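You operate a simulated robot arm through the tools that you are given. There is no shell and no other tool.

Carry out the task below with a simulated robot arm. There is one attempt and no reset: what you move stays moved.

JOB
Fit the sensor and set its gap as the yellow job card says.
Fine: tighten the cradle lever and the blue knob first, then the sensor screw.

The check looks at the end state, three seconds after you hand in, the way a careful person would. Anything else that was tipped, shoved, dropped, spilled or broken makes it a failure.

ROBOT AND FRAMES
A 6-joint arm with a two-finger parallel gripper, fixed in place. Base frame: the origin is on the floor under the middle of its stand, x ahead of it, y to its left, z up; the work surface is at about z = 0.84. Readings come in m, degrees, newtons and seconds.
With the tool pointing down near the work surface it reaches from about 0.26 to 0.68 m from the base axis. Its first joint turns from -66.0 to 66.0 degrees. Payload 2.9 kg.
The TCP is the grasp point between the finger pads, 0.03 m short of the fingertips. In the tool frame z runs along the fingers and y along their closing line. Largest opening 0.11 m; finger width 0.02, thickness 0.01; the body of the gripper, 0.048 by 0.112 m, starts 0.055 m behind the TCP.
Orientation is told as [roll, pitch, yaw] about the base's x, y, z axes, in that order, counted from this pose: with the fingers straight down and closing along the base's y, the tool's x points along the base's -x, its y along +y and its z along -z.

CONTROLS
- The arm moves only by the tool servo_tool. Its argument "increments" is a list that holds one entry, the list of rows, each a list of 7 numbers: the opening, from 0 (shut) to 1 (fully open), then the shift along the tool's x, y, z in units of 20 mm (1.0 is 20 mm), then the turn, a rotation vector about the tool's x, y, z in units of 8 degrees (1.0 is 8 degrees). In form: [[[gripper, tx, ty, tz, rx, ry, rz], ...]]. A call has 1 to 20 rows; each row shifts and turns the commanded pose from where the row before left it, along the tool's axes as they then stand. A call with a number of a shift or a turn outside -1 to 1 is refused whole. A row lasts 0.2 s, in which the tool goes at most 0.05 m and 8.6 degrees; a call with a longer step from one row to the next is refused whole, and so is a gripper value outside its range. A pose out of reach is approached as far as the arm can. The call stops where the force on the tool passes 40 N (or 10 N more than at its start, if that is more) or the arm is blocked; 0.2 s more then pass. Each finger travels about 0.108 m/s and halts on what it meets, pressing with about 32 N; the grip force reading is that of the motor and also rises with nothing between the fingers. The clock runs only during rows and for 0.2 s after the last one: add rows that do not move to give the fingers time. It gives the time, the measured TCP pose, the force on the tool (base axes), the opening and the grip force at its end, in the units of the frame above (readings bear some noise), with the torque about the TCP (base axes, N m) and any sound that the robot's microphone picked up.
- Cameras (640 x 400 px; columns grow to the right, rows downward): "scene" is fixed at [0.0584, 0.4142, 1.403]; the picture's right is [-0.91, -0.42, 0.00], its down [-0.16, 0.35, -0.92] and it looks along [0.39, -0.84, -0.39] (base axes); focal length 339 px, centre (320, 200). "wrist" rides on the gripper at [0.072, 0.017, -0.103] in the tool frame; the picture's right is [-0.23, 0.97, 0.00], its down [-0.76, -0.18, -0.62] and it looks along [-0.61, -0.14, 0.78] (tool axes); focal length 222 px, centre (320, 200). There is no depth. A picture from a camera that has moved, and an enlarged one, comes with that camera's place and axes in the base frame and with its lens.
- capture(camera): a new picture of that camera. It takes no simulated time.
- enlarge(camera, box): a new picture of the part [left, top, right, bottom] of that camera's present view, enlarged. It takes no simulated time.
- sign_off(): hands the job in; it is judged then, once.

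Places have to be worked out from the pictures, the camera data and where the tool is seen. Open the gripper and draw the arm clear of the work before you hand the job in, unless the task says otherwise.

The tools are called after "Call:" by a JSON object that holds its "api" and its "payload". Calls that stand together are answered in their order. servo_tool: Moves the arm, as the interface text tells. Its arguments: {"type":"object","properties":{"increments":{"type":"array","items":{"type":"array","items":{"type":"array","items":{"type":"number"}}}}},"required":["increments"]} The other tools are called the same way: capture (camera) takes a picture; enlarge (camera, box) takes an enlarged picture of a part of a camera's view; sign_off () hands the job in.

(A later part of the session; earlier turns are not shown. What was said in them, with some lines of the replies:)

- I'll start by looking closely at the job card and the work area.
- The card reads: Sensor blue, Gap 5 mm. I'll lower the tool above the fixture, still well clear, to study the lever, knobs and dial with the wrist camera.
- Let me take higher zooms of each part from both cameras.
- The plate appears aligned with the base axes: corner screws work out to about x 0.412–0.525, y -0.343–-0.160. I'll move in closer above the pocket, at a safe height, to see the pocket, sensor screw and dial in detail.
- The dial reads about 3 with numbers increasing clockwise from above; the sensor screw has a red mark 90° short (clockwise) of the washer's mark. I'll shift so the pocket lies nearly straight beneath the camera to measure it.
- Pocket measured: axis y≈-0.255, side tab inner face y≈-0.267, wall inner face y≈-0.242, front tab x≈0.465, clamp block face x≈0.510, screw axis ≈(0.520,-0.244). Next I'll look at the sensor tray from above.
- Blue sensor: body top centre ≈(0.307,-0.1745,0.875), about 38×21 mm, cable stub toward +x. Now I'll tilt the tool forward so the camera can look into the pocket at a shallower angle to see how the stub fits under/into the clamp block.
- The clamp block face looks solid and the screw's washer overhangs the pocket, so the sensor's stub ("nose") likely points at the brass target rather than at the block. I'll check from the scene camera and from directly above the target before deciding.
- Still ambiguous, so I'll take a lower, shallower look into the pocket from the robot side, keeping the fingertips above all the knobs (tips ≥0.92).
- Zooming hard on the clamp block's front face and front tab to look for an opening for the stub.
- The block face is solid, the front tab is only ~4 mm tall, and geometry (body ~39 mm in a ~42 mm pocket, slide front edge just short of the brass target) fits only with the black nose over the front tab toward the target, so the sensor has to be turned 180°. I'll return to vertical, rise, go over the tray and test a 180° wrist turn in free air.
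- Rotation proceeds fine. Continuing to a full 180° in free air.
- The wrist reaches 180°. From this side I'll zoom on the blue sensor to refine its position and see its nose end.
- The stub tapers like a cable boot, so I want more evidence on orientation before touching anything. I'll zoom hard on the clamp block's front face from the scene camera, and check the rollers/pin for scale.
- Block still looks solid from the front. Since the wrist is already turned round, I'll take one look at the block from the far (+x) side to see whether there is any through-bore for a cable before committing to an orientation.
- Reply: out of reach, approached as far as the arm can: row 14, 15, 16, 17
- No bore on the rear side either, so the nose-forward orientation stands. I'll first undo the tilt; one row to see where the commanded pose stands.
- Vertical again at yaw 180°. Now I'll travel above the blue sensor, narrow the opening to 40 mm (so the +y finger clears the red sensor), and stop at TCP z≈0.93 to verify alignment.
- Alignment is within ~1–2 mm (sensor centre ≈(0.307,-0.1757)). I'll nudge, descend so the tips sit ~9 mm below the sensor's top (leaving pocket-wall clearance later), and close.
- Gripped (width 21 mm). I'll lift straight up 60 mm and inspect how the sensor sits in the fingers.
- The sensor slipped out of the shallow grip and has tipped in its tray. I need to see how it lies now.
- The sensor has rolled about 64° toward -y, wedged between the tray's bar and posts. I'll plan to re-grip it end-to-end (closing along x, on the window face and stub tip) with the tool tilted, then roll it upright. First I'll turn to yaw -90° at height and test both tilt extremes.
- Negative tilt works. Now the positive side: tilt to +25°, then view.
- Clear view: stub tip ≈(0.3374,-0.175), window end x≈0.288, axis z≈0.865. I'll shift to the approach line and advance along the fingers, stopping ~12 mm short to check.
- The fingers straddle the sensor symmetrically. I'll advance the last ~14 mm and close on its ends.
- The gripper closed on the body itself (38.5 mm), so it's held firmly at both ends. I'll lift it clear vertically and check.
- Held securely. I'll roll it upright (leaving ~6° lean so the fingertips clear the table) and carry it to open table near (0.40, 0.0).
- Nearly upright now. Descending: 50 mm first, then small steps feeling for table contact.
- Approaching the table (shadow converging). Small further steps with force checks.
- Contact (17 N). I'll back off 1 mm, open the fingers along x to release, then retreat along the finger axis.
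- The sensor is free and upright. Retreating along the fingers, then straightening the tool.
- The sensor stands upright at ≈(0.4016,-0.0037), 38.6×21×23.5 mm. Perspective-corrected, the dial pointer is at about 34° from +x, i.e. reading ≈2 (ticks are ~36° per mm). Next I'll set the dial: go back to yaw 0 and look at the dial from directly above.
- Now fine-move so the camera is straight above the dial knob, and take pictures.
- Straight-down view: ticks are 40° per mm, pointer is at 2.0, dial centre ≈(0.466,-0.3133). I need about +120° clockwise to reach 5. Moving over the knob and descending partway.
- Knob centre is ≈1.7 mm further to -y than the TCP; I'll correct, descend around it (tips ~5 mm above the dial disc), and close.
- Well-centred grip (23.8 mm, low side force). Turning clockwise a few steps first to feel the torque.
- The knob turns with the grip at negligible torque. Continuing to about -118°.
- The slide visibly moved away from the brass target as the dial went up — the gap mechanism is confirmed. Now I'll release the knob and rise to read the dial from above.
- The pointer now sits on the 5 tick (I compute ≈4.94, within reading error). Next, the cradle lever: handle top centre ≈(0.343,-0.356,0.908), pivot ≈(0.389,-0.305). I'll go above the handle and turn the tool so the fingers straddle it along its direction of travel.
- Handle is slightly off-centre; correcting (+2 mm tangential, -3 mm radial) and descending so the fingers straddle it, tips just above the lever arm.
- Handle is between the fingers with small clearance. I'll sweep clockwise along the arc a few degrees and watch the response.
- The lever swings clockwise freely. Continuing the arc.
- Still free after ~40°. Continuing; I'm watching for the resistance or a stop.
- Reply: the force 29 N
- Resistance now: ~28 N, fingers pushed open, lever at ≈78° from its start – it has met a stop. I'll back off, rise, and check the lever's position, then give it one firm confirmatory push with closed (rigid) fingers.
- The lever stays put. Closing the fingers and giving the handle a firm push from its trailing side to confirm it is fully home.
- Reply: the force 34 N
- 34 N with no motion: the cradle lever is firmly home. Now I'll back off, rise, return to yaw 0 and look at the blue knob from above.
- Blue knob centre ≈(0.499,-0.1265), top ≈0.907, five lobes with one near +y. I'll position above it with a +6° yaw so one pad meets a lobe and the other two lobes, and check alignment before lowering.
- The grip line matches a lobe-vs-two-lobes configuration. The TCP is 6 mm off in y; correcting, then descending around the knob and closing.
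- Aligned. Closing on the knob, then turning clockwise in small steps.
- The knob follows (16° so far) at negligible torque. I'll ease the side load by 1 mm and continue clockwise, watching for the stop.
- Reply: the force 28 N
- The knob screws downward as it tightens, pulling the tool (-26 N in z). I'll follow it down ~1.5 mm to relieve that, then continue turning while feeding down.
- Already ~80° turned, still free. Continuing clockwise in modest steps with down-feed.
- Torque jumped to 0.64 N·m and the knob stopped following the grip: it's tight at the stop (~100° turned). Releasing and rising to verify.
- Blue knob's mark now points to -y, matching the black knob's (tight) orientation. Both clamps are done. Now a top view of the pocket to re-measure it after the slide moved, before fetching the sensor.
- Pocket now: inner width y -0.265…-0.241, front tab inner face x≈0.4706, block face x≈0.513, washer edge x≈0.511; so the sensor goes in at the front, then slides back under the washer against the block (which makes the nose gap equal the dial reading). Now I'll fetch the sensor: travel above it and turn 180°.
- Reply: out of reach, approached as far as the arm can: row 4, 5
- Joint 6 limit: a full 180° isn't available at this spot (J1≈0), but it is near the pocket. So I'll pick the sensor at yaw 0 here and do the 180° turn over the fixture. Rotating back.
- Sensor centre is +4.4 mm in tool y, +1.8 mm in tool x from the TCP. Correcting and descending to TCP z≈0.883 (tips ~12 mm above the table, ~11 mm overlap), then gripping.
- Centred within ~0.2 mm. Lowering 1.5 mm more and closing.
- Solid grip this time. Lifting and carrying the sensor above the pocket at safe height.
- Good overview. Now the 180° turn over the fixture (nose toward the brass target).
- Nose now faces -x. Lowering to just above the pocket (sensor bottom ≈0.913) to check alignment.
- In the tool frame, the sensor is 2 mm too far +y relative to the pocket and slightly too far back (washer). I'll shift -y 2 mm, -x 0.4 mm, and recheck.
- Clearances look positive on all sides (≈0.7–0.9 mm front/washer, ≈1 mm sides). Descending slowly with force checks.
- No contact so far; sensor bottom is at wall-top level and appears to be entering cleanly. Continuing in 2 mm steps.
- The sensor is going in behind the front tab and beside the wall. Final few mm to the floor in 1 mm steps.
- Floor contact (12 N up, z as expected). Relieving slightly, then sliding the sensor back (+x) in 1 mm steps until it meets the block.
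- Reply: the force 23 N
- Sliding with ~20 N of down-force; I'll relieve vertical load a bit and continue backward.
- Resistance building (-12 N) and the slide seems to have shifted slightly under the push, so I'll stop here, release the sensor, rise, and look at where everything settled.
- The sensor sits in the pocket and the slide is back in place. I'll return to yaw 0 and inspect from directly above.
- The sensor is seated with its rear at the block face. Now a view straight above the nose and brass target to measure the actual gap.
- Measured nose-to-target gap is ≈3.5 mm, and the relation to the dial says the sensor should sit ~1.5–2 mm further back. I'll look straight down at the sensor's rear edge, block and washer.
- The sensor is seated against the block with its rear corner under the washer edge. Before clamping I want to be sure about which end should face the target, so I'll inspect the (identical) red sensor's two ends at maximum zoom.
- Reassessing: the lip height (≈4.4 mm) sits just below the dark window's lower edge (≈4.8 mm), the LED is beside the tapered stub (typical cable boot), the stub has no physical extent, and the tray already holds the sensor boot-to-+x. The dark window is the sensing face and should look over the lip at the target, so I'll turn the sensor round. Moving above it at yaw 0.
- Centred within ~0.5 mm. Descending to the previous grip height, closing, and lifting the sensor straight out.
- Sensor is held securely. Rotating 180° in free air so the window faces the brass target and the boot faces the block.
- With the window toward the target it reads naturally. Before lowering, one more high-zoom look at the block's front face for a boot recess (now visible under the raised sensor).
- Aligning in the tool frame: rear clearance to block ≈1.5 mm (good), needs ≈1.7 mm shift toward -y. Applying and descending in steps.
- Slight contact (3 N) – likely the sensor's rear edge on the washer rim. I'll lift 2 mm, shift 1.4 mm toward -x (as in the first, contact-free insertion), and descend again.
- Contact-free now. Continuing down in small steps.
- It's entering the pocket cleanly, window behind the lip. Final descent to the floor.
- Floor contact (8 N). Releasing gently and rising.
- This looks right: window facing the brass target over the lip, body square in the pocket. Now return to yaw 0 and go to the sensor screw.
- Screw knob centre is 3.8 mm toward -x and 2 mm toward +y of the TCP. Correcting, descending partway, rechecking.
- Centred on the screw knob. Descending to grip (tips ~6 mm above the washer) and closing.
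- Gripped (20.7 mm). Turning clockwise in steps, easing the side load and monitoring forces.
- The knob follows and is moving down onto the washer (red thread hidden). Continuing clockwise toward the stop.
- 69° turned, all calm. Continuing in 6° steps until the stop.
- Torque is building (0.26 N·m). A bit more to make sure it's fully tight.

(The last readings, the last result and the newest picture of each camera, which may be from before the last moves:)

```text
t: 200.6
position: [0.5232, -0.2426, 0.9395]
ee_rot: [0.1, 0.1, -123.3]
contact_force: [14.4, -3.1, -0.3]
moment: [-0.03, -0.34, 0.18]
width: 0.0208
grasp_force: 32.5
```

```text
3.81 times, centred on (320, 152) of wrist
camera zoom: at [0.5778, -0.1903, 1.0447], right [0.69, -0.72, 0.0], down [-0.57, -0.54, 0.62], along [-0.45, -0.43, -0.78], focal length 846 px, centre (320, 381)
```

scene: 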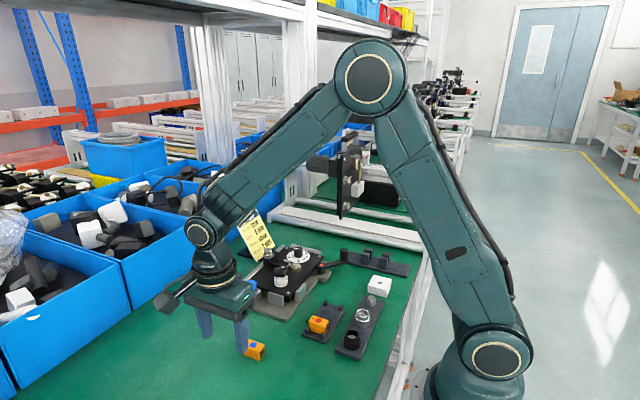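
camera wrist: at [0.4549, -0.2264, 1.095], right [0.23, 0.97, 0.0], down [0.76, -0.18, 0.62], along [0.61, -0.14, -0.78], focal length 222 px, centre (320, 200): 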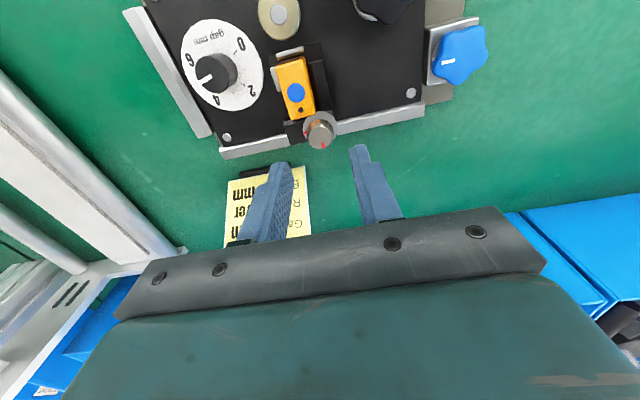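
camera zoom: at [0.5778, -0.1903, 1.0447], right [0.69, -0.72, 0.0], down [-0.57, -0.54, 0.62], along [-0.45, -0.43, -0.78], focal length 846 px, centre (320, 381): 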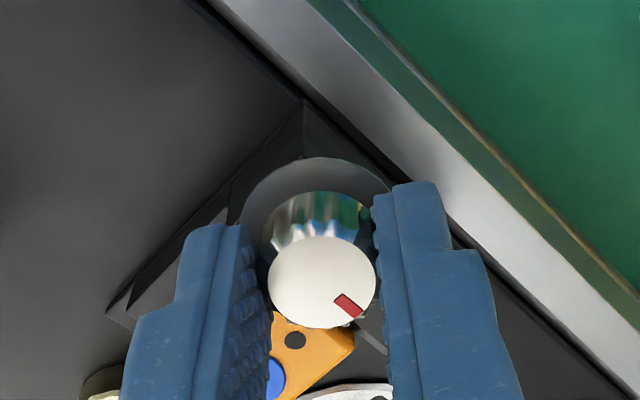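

The knob now slips in the grip at the stop — the sensor screw is tight. Releasing, rising and verifying the marks.

Call:
{"api": "servo_tool", "payload": {"increments": [[[0.25, 0, 0, 0, 0, 0, 0], [0.33, 0, 0, 0, 0, 0, 0], [0.33, 0, 0, -0.5, 0, 0, 0], [0.33, 0, 0, -0.9, 0, 0, 0], [0.33, 0, 0, -0.9, 0, 0, 0], [0.33, 0, 0, 0, 0, 0, -1], [0.33, 0, 0, 0, 0, 0, -1], [0.33, 0, 0, 0, 0, 0, -1], [0.33, 0, 0, 0, 0, 0, -1], [0.33, 0, 0, 0, 0, 0, -1], [0.33, 0, 0, 0, 0, 0, -1], [0.33, 0, 0, 0, 0, 0, -1], [0.33, 0, 0, 0, 0, 0, -1], [0.33, 0, 0, 0, 0, 0, -1], [0.33, 0, 0, 0, 0, 0, -1], [0.33, 0, 0, 0, 0, 0, -1], [0.33, 0, 0, 0, 0, 0, -1], [0.33, 0, 0, 0, 0, 0, -1], [0.33, 0, 0, 0, 0, 0, -1], [0.33, 0, 0, 0, 0, 0, -1]]]}}

Call:
{"api": "servo_tool", "payload": {"increments": [[[0.33, 0, 0, 0, 0, 0, -0.4], [0.33, -0.9, -0.2, 0, 0, 0, 0], [0.33, -0.9, -0.2, 0, 0, 0, 0], [0.33, 0, 0, 0, 0, 0, 0]]]}}

Call:
{"api": "enlarge", "payload": {"camera": "wrist", "box": [220, 0, 420, 130]}}

Call:
{"api": "enlarge", "payload": {"camera": "scene", "box": [255, 230, 325, 280]}}

```text
t: 204.8
position: [0.5235, -0.2424, 0.9864]
ee_rot: [0.0, 0.0, -3.0]
contact_force: [0.9, -0.2, 0.0]
moment: [0.01, 0.0, -0.02]
width: 0.0364
grasp_force: 0.1
```

```text
t: 205.8
position: [0.559, -0.2502, 0.9855]
ee_rot: [-0.1, 0.0, 0.1]
contact_force: [-0.6, -0.2, 0.2]
moment: [-0.01, 0.02, 0.01]
width: 0.0361
grasp_force: 0.0
```

```text
3.08 times, centred on (320, 65) of wrist
camera zoom: at [0.4871, -0.2325, 1.0903], right [0.23, 0.97, 0.0], down [0.76, -0.18, 0.62], along [0.61, -0.14, -0.78], focal length 684 px, centre (320, 615)
```

zoom: 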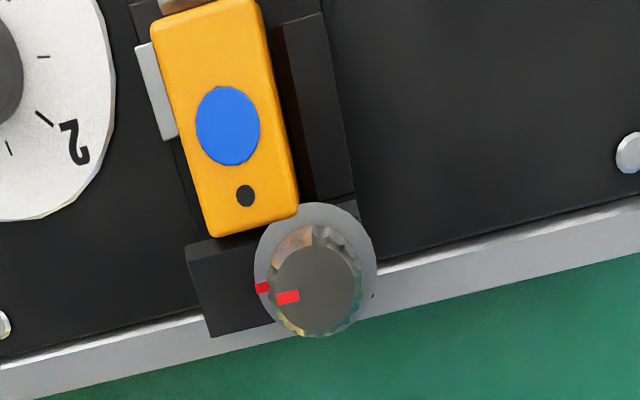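

```text
8.00 times, centred on (290, 255) of scene
camera zoom: at [0.0584, 0.4142, 1.403], right [-0.91, -0.42, 0.0], down [-0.16, 0.35, -0.92], along [0.39, -0.84, -0.39], focal length 2716 px, centre (560, -240)
```

zoom: 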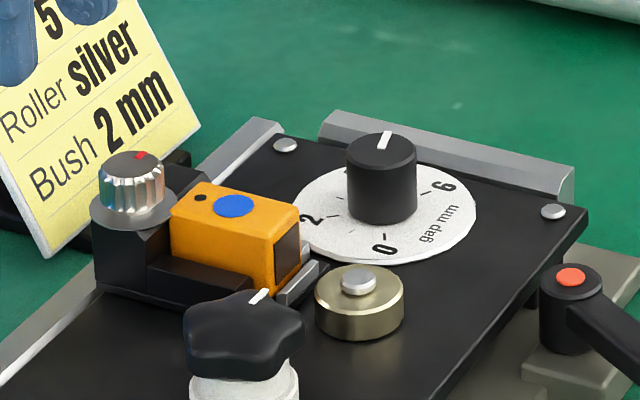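

The red marks are now aligned. Finally re-check the dial from directly above.

Call:
{"api": "servo_tool", "payload": {"increments": [[[0.33, 0.23, -0.81, 0, 0, 0, 0], [0.33, 0.23, -0.81, 0, 0, 0, 0], [0.33, 0.23, -0.81, 0, 0, 0, 0], [0.33, 0.23, -0.81, 0, 0, 0, 0], [0.33, 0.23, -0.81, 0, 0, 0, 0], [0.33, 0, 0, 0, 0, 0, 0]]]}}

Call:
{"api": "enlarge", "payload": {"camera": "wrist", "box": [250, 0, 390, 80]}}

Call:
{"api": "capture", "payload": {"camera": "scene"}}

```text
t: 207.2
position: [0.5363, -0.3321, 0.9865]
ee_rot: [0.1, -0.1, -0.1]
contact_force: [-0.4, 0.3, 0.4]
moment: [0.03, 0.01, 0.01]
width: 0.0363
grasp_force: 0.1
```

```text
4.57 times, centred on (320, 40) of wrist
camera zoom: at [0.464, -0.314, 1.0911], right [0.23, 0.97, 0.0], down [0.76, -0.18, 0.62], along [0.61, -0.14, -0.78], focal length 1015 px, centre (320, 931)
```

zoom: 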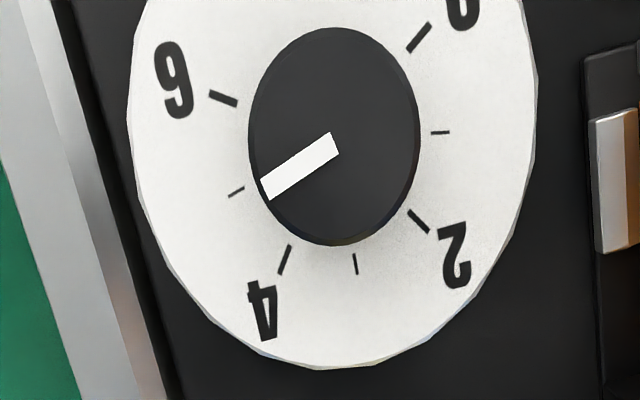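

```text
taken
```

scene: 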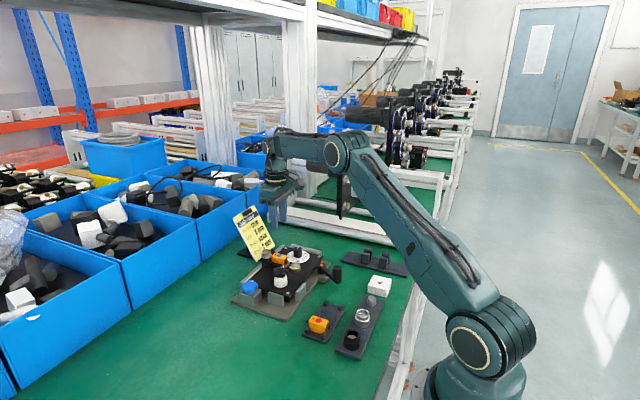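

The dial reads ≈4.9 (about 3–4° short of the 5 tick). I'll make one small trim: re-centre over the knob and nudge it about 4° clockwise.

Call:
{"api": "servo_tool", "payload": {"increments": [[[0.36, 0.87, 0.24, 0, 0, 0, 0], [0.36, 0.87, 0.24, 0, 0, 0, 0], [0.36, 0.87, 0.24, 0, 0, 0, 0], [0.36, 0.87, 0.24, 0, 0, 0, 0], [0.36, 0, 0, 0.9, 0, 0, 0], [0.36, 0, 0, 0.9, 0, 0, 0], [0.36, 0, 0, 0.8, 0, 0, 0], [0.36, 0, 0, 0, 0, 0, 0]]]}}

Call:
{"api": "enlarge", "payload": {"camera": "wrist", "box": [270, 130, 370, 200]}}

```text
t: 209.0
position: [0.4653, -0.3122, 0.9347]
ee_rot: [0.0, -0.1, 0.0]
contact_force: [0.0, -0.5, -0.7]
moment: [0.02, -0.04, 0.03]
width: 0.0395
grasp_force: 0.0
```

```text
5.71 times, centred on (320, 165) of wrist
camera zoom: at [0.3939, -0.294, 1.0384], right [0.23, 0.97, 0.0], down [0.76, -0.18, 0.62], along [0.61, -0.14, -0.78], focal length 1269 px, centre (320, 400)
```

zoom: 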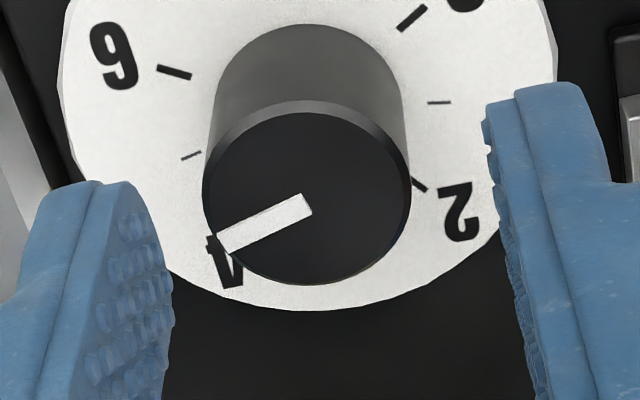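

Call:
{"api": "servo_tool", "payload": {"increments": [[[0.36, -0.03, -0.06, 0.5, 0, 0, 0], [0.36, 0, 0, 0.46, 0, 0, 0], [0.36, 0, 0, 0, 0, 0, 0], [0.28, 0, 0, 0, 0, 0, 0], [0.2, 0, 0, 0, 0, 0, 0], [0.2, 0, 0, 0, 0, 0, 0]]]}}

Call:
{"api": "servo_tool", "payload": {"increments": [[[0.2, 0, 0, 0, 0, 0, 0.25], [0.2, 0, 0, 0, 0, 0, 0.28], [0.2, 0, 0, 0, 0, 0, 0]]]}}

Call:
{"api": "enlarge", "payload": {"camera": "wrist", "box": [250, 90, 390, 200]}}

```text
t: 210.4
position: [0.4667, -0.3134, 0.9143]
ee_rot: [-0.1, -0.1, 0.1]
contact_force: [0.0, -4.3, -0.1]
moment: [-0.05, -0.15, 0.0]
width: 0.0239
grasp_force: 32.1
```

```text
t: 211.2
position: [0.4669, -0.3138, 0.9148]
ee_rot: [0.0, 0.0, -4.2]
contact_force: [1.3, -3.1, 0.6]
moment: [-0.04, -0.11, 0.01]
width: 0.0238
grasp_force: 31.7
```

```text
3.64 times, centred on (320, 145) of wrist
camera zoom: at [0.3965, -0.2905, 1.0193], right [0.3, 0.95, 0.0], down [0.75, -0.23, 0.62], along [0.59, -0.19, -0.78], focal length 808 px, centre (320, 400)
```

zoom: 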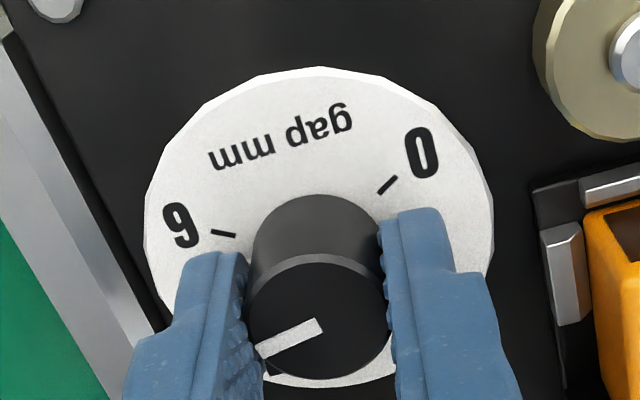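

Turned ~4.2° with negligible torque. Releasing, rising, and re-reading the dial from directly above.

Call:
{"api": "servo_tool", "payload": {"increments": [[[0.28, 0, 0, 0, 0, 0, 0], [0.36, 0, 0, 0, 0, 0, 0], [0.36, 0, 0, -0.7, 0, 0, 0], [0.36, 0, 0, -0.9, 0, 0, 0], [0.36, 0, 0, -0.9, 0, 0, 0], [0.36, 0, 0, -1, 0, 0, 0], [0.36, 0, 0, 0, 0, 0, -0.53], [0.36, -0.87, -0.23, 0, 0, 0, 0], [0.36, -0.87, -0.23, 0, 0, 0, 0], [0.36, -0.87, -0.23, 0, 0, 0, 0], [0.36, -0.87, -0.23, 0, 0, 0, 0], [0.36, 0, 0, 0, 0, 0, 0]]]}}

Call:
{"api": "enlarge", "payload": {"camera": "wrist", "box": [250, 0, 390, 80]}}

Call:
{"api": "enlarge", "payload": {"camera": "wrist", "box": [220, 0, 460, 140]}}

```text
t: 213.8
position: [0.5375, -0.3303, 0.9855]
ee_rot: [0.1, 0.0, 0.0]
contact_force: [-0.6, 0.2, 0.2]
moment: [0.01, -0.02, 0.01]
width: 0.0394
grasp_force: 0.0
```

```text
4.57 times, centred on (320, 40) of wrist
camera zoom: at [0.4648, -0.3131, 1.0895], right [0.23, 0.97, 0.0], down [0.76, -0.18, 0.62], along [0.61, -0.14, -0.78], focal length 1015 px, centre (320, 931)
```

zoom: 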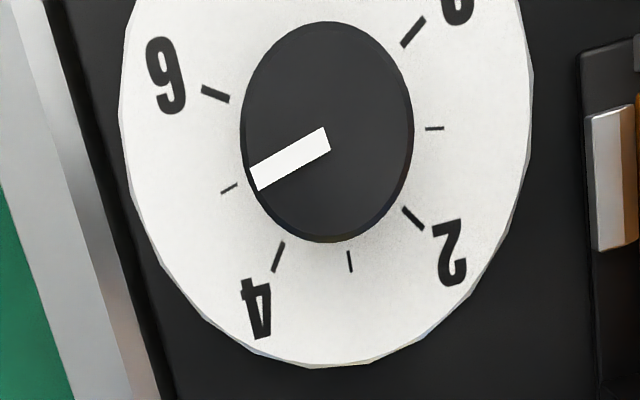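

```text
2.67 times, centred on (340, 70) of wrist
camera zoom: at [0.4648, -0.3131, 1.0895], right [0.23, 0.97, 0.0], down [0.76, -0.18, 0.62], along [0.61, -0.14, -0.78], focal length 592 px, centre (267, 547)
```

zoom: 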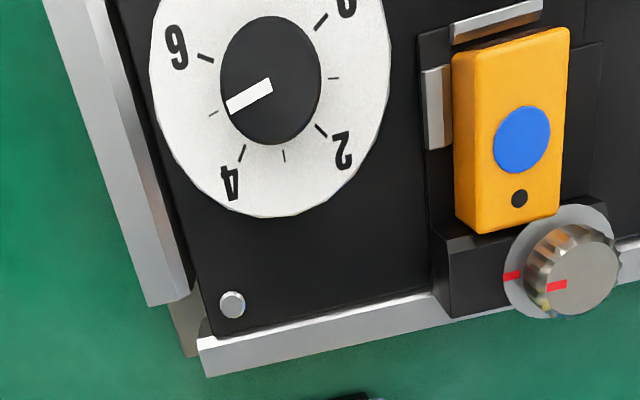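

Dial now reads ≈4.98 – on the 5. All three clamps are tight. I'll open the gripper, draw the arm up and clear, then do a final inspection.

Call:
{"api": "servo_tool", "payload": {"increments": [[[0.5, 0, 0, -1, 0, 0, 0], [0.7, 0, 0, -1, 0, 0, 0], [0.9, 0, 0, -1, 0, 0, 0], [1, 0.5, 0.85, -1, 0, 0, 0], [1, 0.5, 0.85, -1, 0, 0, 0], [1, 0.5, 0.85, -1, 0, 0, 0], [1, 0.5, 0.85, -1, 0, 0, 0], [1, 0.5, 0.85, -1, 0, 0, 0], [1, 0.5, 0.85, -1, 0, 0, 0], [1, 0.5, 0.85, -1, 0, 0, 0], [1, 0.5, 0.85, -1, 0, 0, 0], [1, 0.5, 0.85, 0, 0, 0, 0], [1, 0.5, 0.85, 0, 0, 0, 0], [1, 0.3, 0.85, 0, 0, 0, 0], [1, 0, 0, 0, 0, 0, 0]]]}}

Call:
{"api": "capture", "payload": {"camera": "scene"}}

Call:
{"api": "enlarge", "payload": {"camera": "scene", "box": [225, 230, 425, 360]}}

Call:
{"api": "enlarge", "payload": {"camera": "scene", "box": [232, 238, 332, 308]}}

Call:
{"api": "capture", "payload": {"camera": "wrist"}}

```text
t: 217.0
position: [0.4295, -0.1445, 1.2047]
ee_rot: [-0.1, 0.1, 0.0]
contact_force: [0.9, 0.5, 0.0]
moment: [-0.01, -0.01, 0.01]
width: 0.1102
grasp_force: 0.0
```

```text
taken
```

scene: 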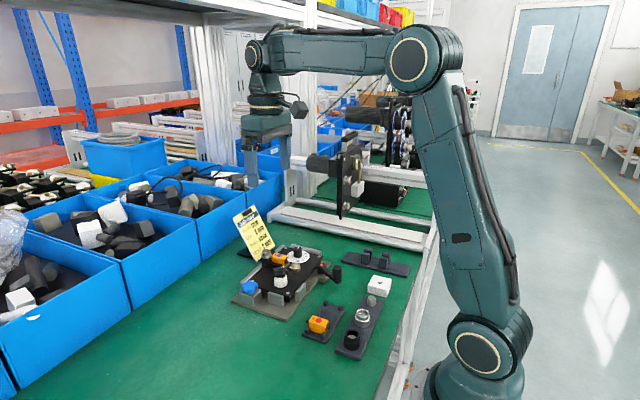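

```text
3.08 times, centred on (325, 295) of scene
camera zoom: at [0.0584, 0.4142, 1.403], right [-0.91, -0.42, 0.0], down [-0.16, 0.35, -0.92], along [0.39, -0.84, -0.39], focal length 1044 px, centre (305, -92)
```

zoom: 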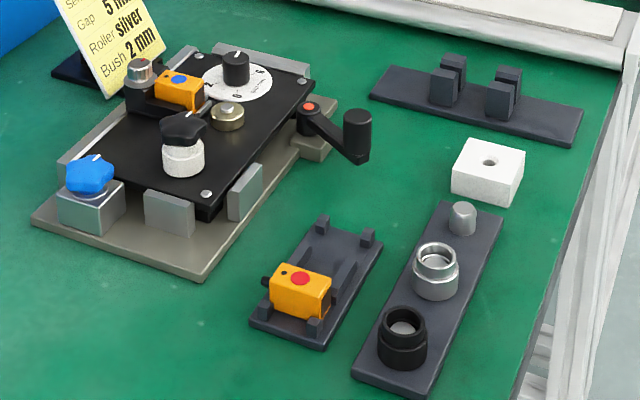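

```text
5.71 times, centred on (282, 273) of scene
camera zoom: at [0.0584, 0.4142, 1.403], right [-0.91, -0.42, 0.0], down [-0.16, 0.35, -0.92], along [0.39, -0.84, -0.39], focal length 1940 px, centre (537, -217)
```

zoom: 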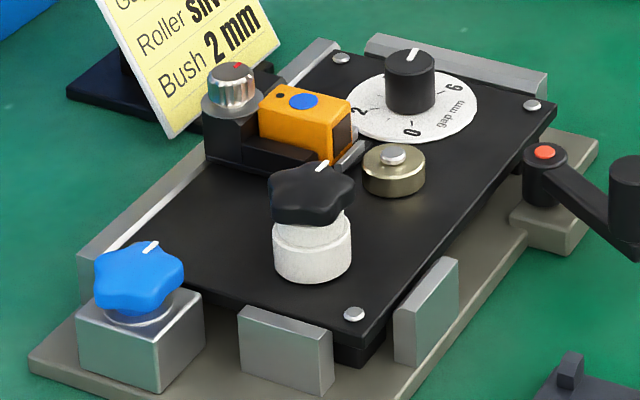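

```text
taken
camera wrist: at [0.3583, -0.1267, 1.3094], right [0.23, 0.97, 0.0], down [0.76, -0.18, 0.62], along [0.61, -0.14, -0.78], focal length 222 px, centre (320, 200)
```

wrist: 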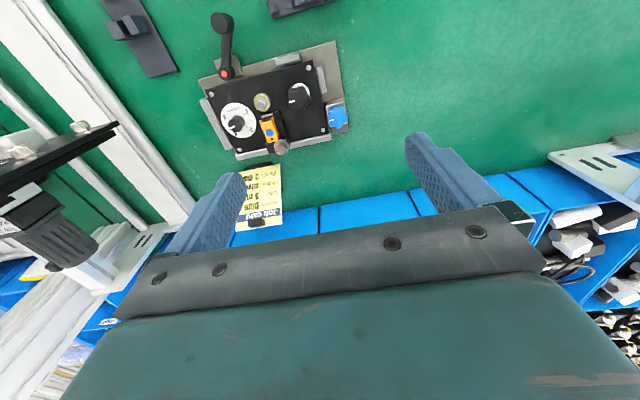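

Final check: blue sensor seated with its window facing the target, dial on 5, lever, blue knob and sensor screw (marks aligned) tight in the required order; red sensor, rollers, block, card and black knob are untouched, and the arm is clear with the gripper open. Handing in.

Call:
{"api": "sign_off", "payload": {}}

```text
The job is handed in.
```

The blue sensor is fitted, the gap dial is set to 5 mm, and the job is handed in. I don't have the check result.

- **Sensor:** it sits in the pocket on the slide with its dark window facing the brass target. Nothing on the card or fixture marks which way round it goes. I chose this because the window clears the low front lip and the LED sits beside the tapered stub, which looks like a cable boot. With this orientation the boot overlaps the clamp block behind the pocket. The boot has no physical extent, so nothing stops it.
- **Gap:** I read the dial at about 4.98 from directly above, after a final 4° trim made once everything was tight. The 5 mm is the dial setting. The clear distance from the window to the brass target is larger, about 11–13 mm, because of the front lip.
- **Tightening order:** I tightened the cradle lever first, then the blue knob, then the sensor screw. The lever held against 34 N. The blue knob turned about 100° to its stop. The screw's red marks now line up.
- **Mishaps:** my first grip on the sensor was too shallow and it tipped over in its tray. I righted it and set it briefly on the bare table before fitting it. I then put it in the wrong way round at first and turned it.
- **Everything else:** the red sensor, rollers, white block, card and black knob look unmoved in the final pictures. The gripper is open and the arm is clear of the work.
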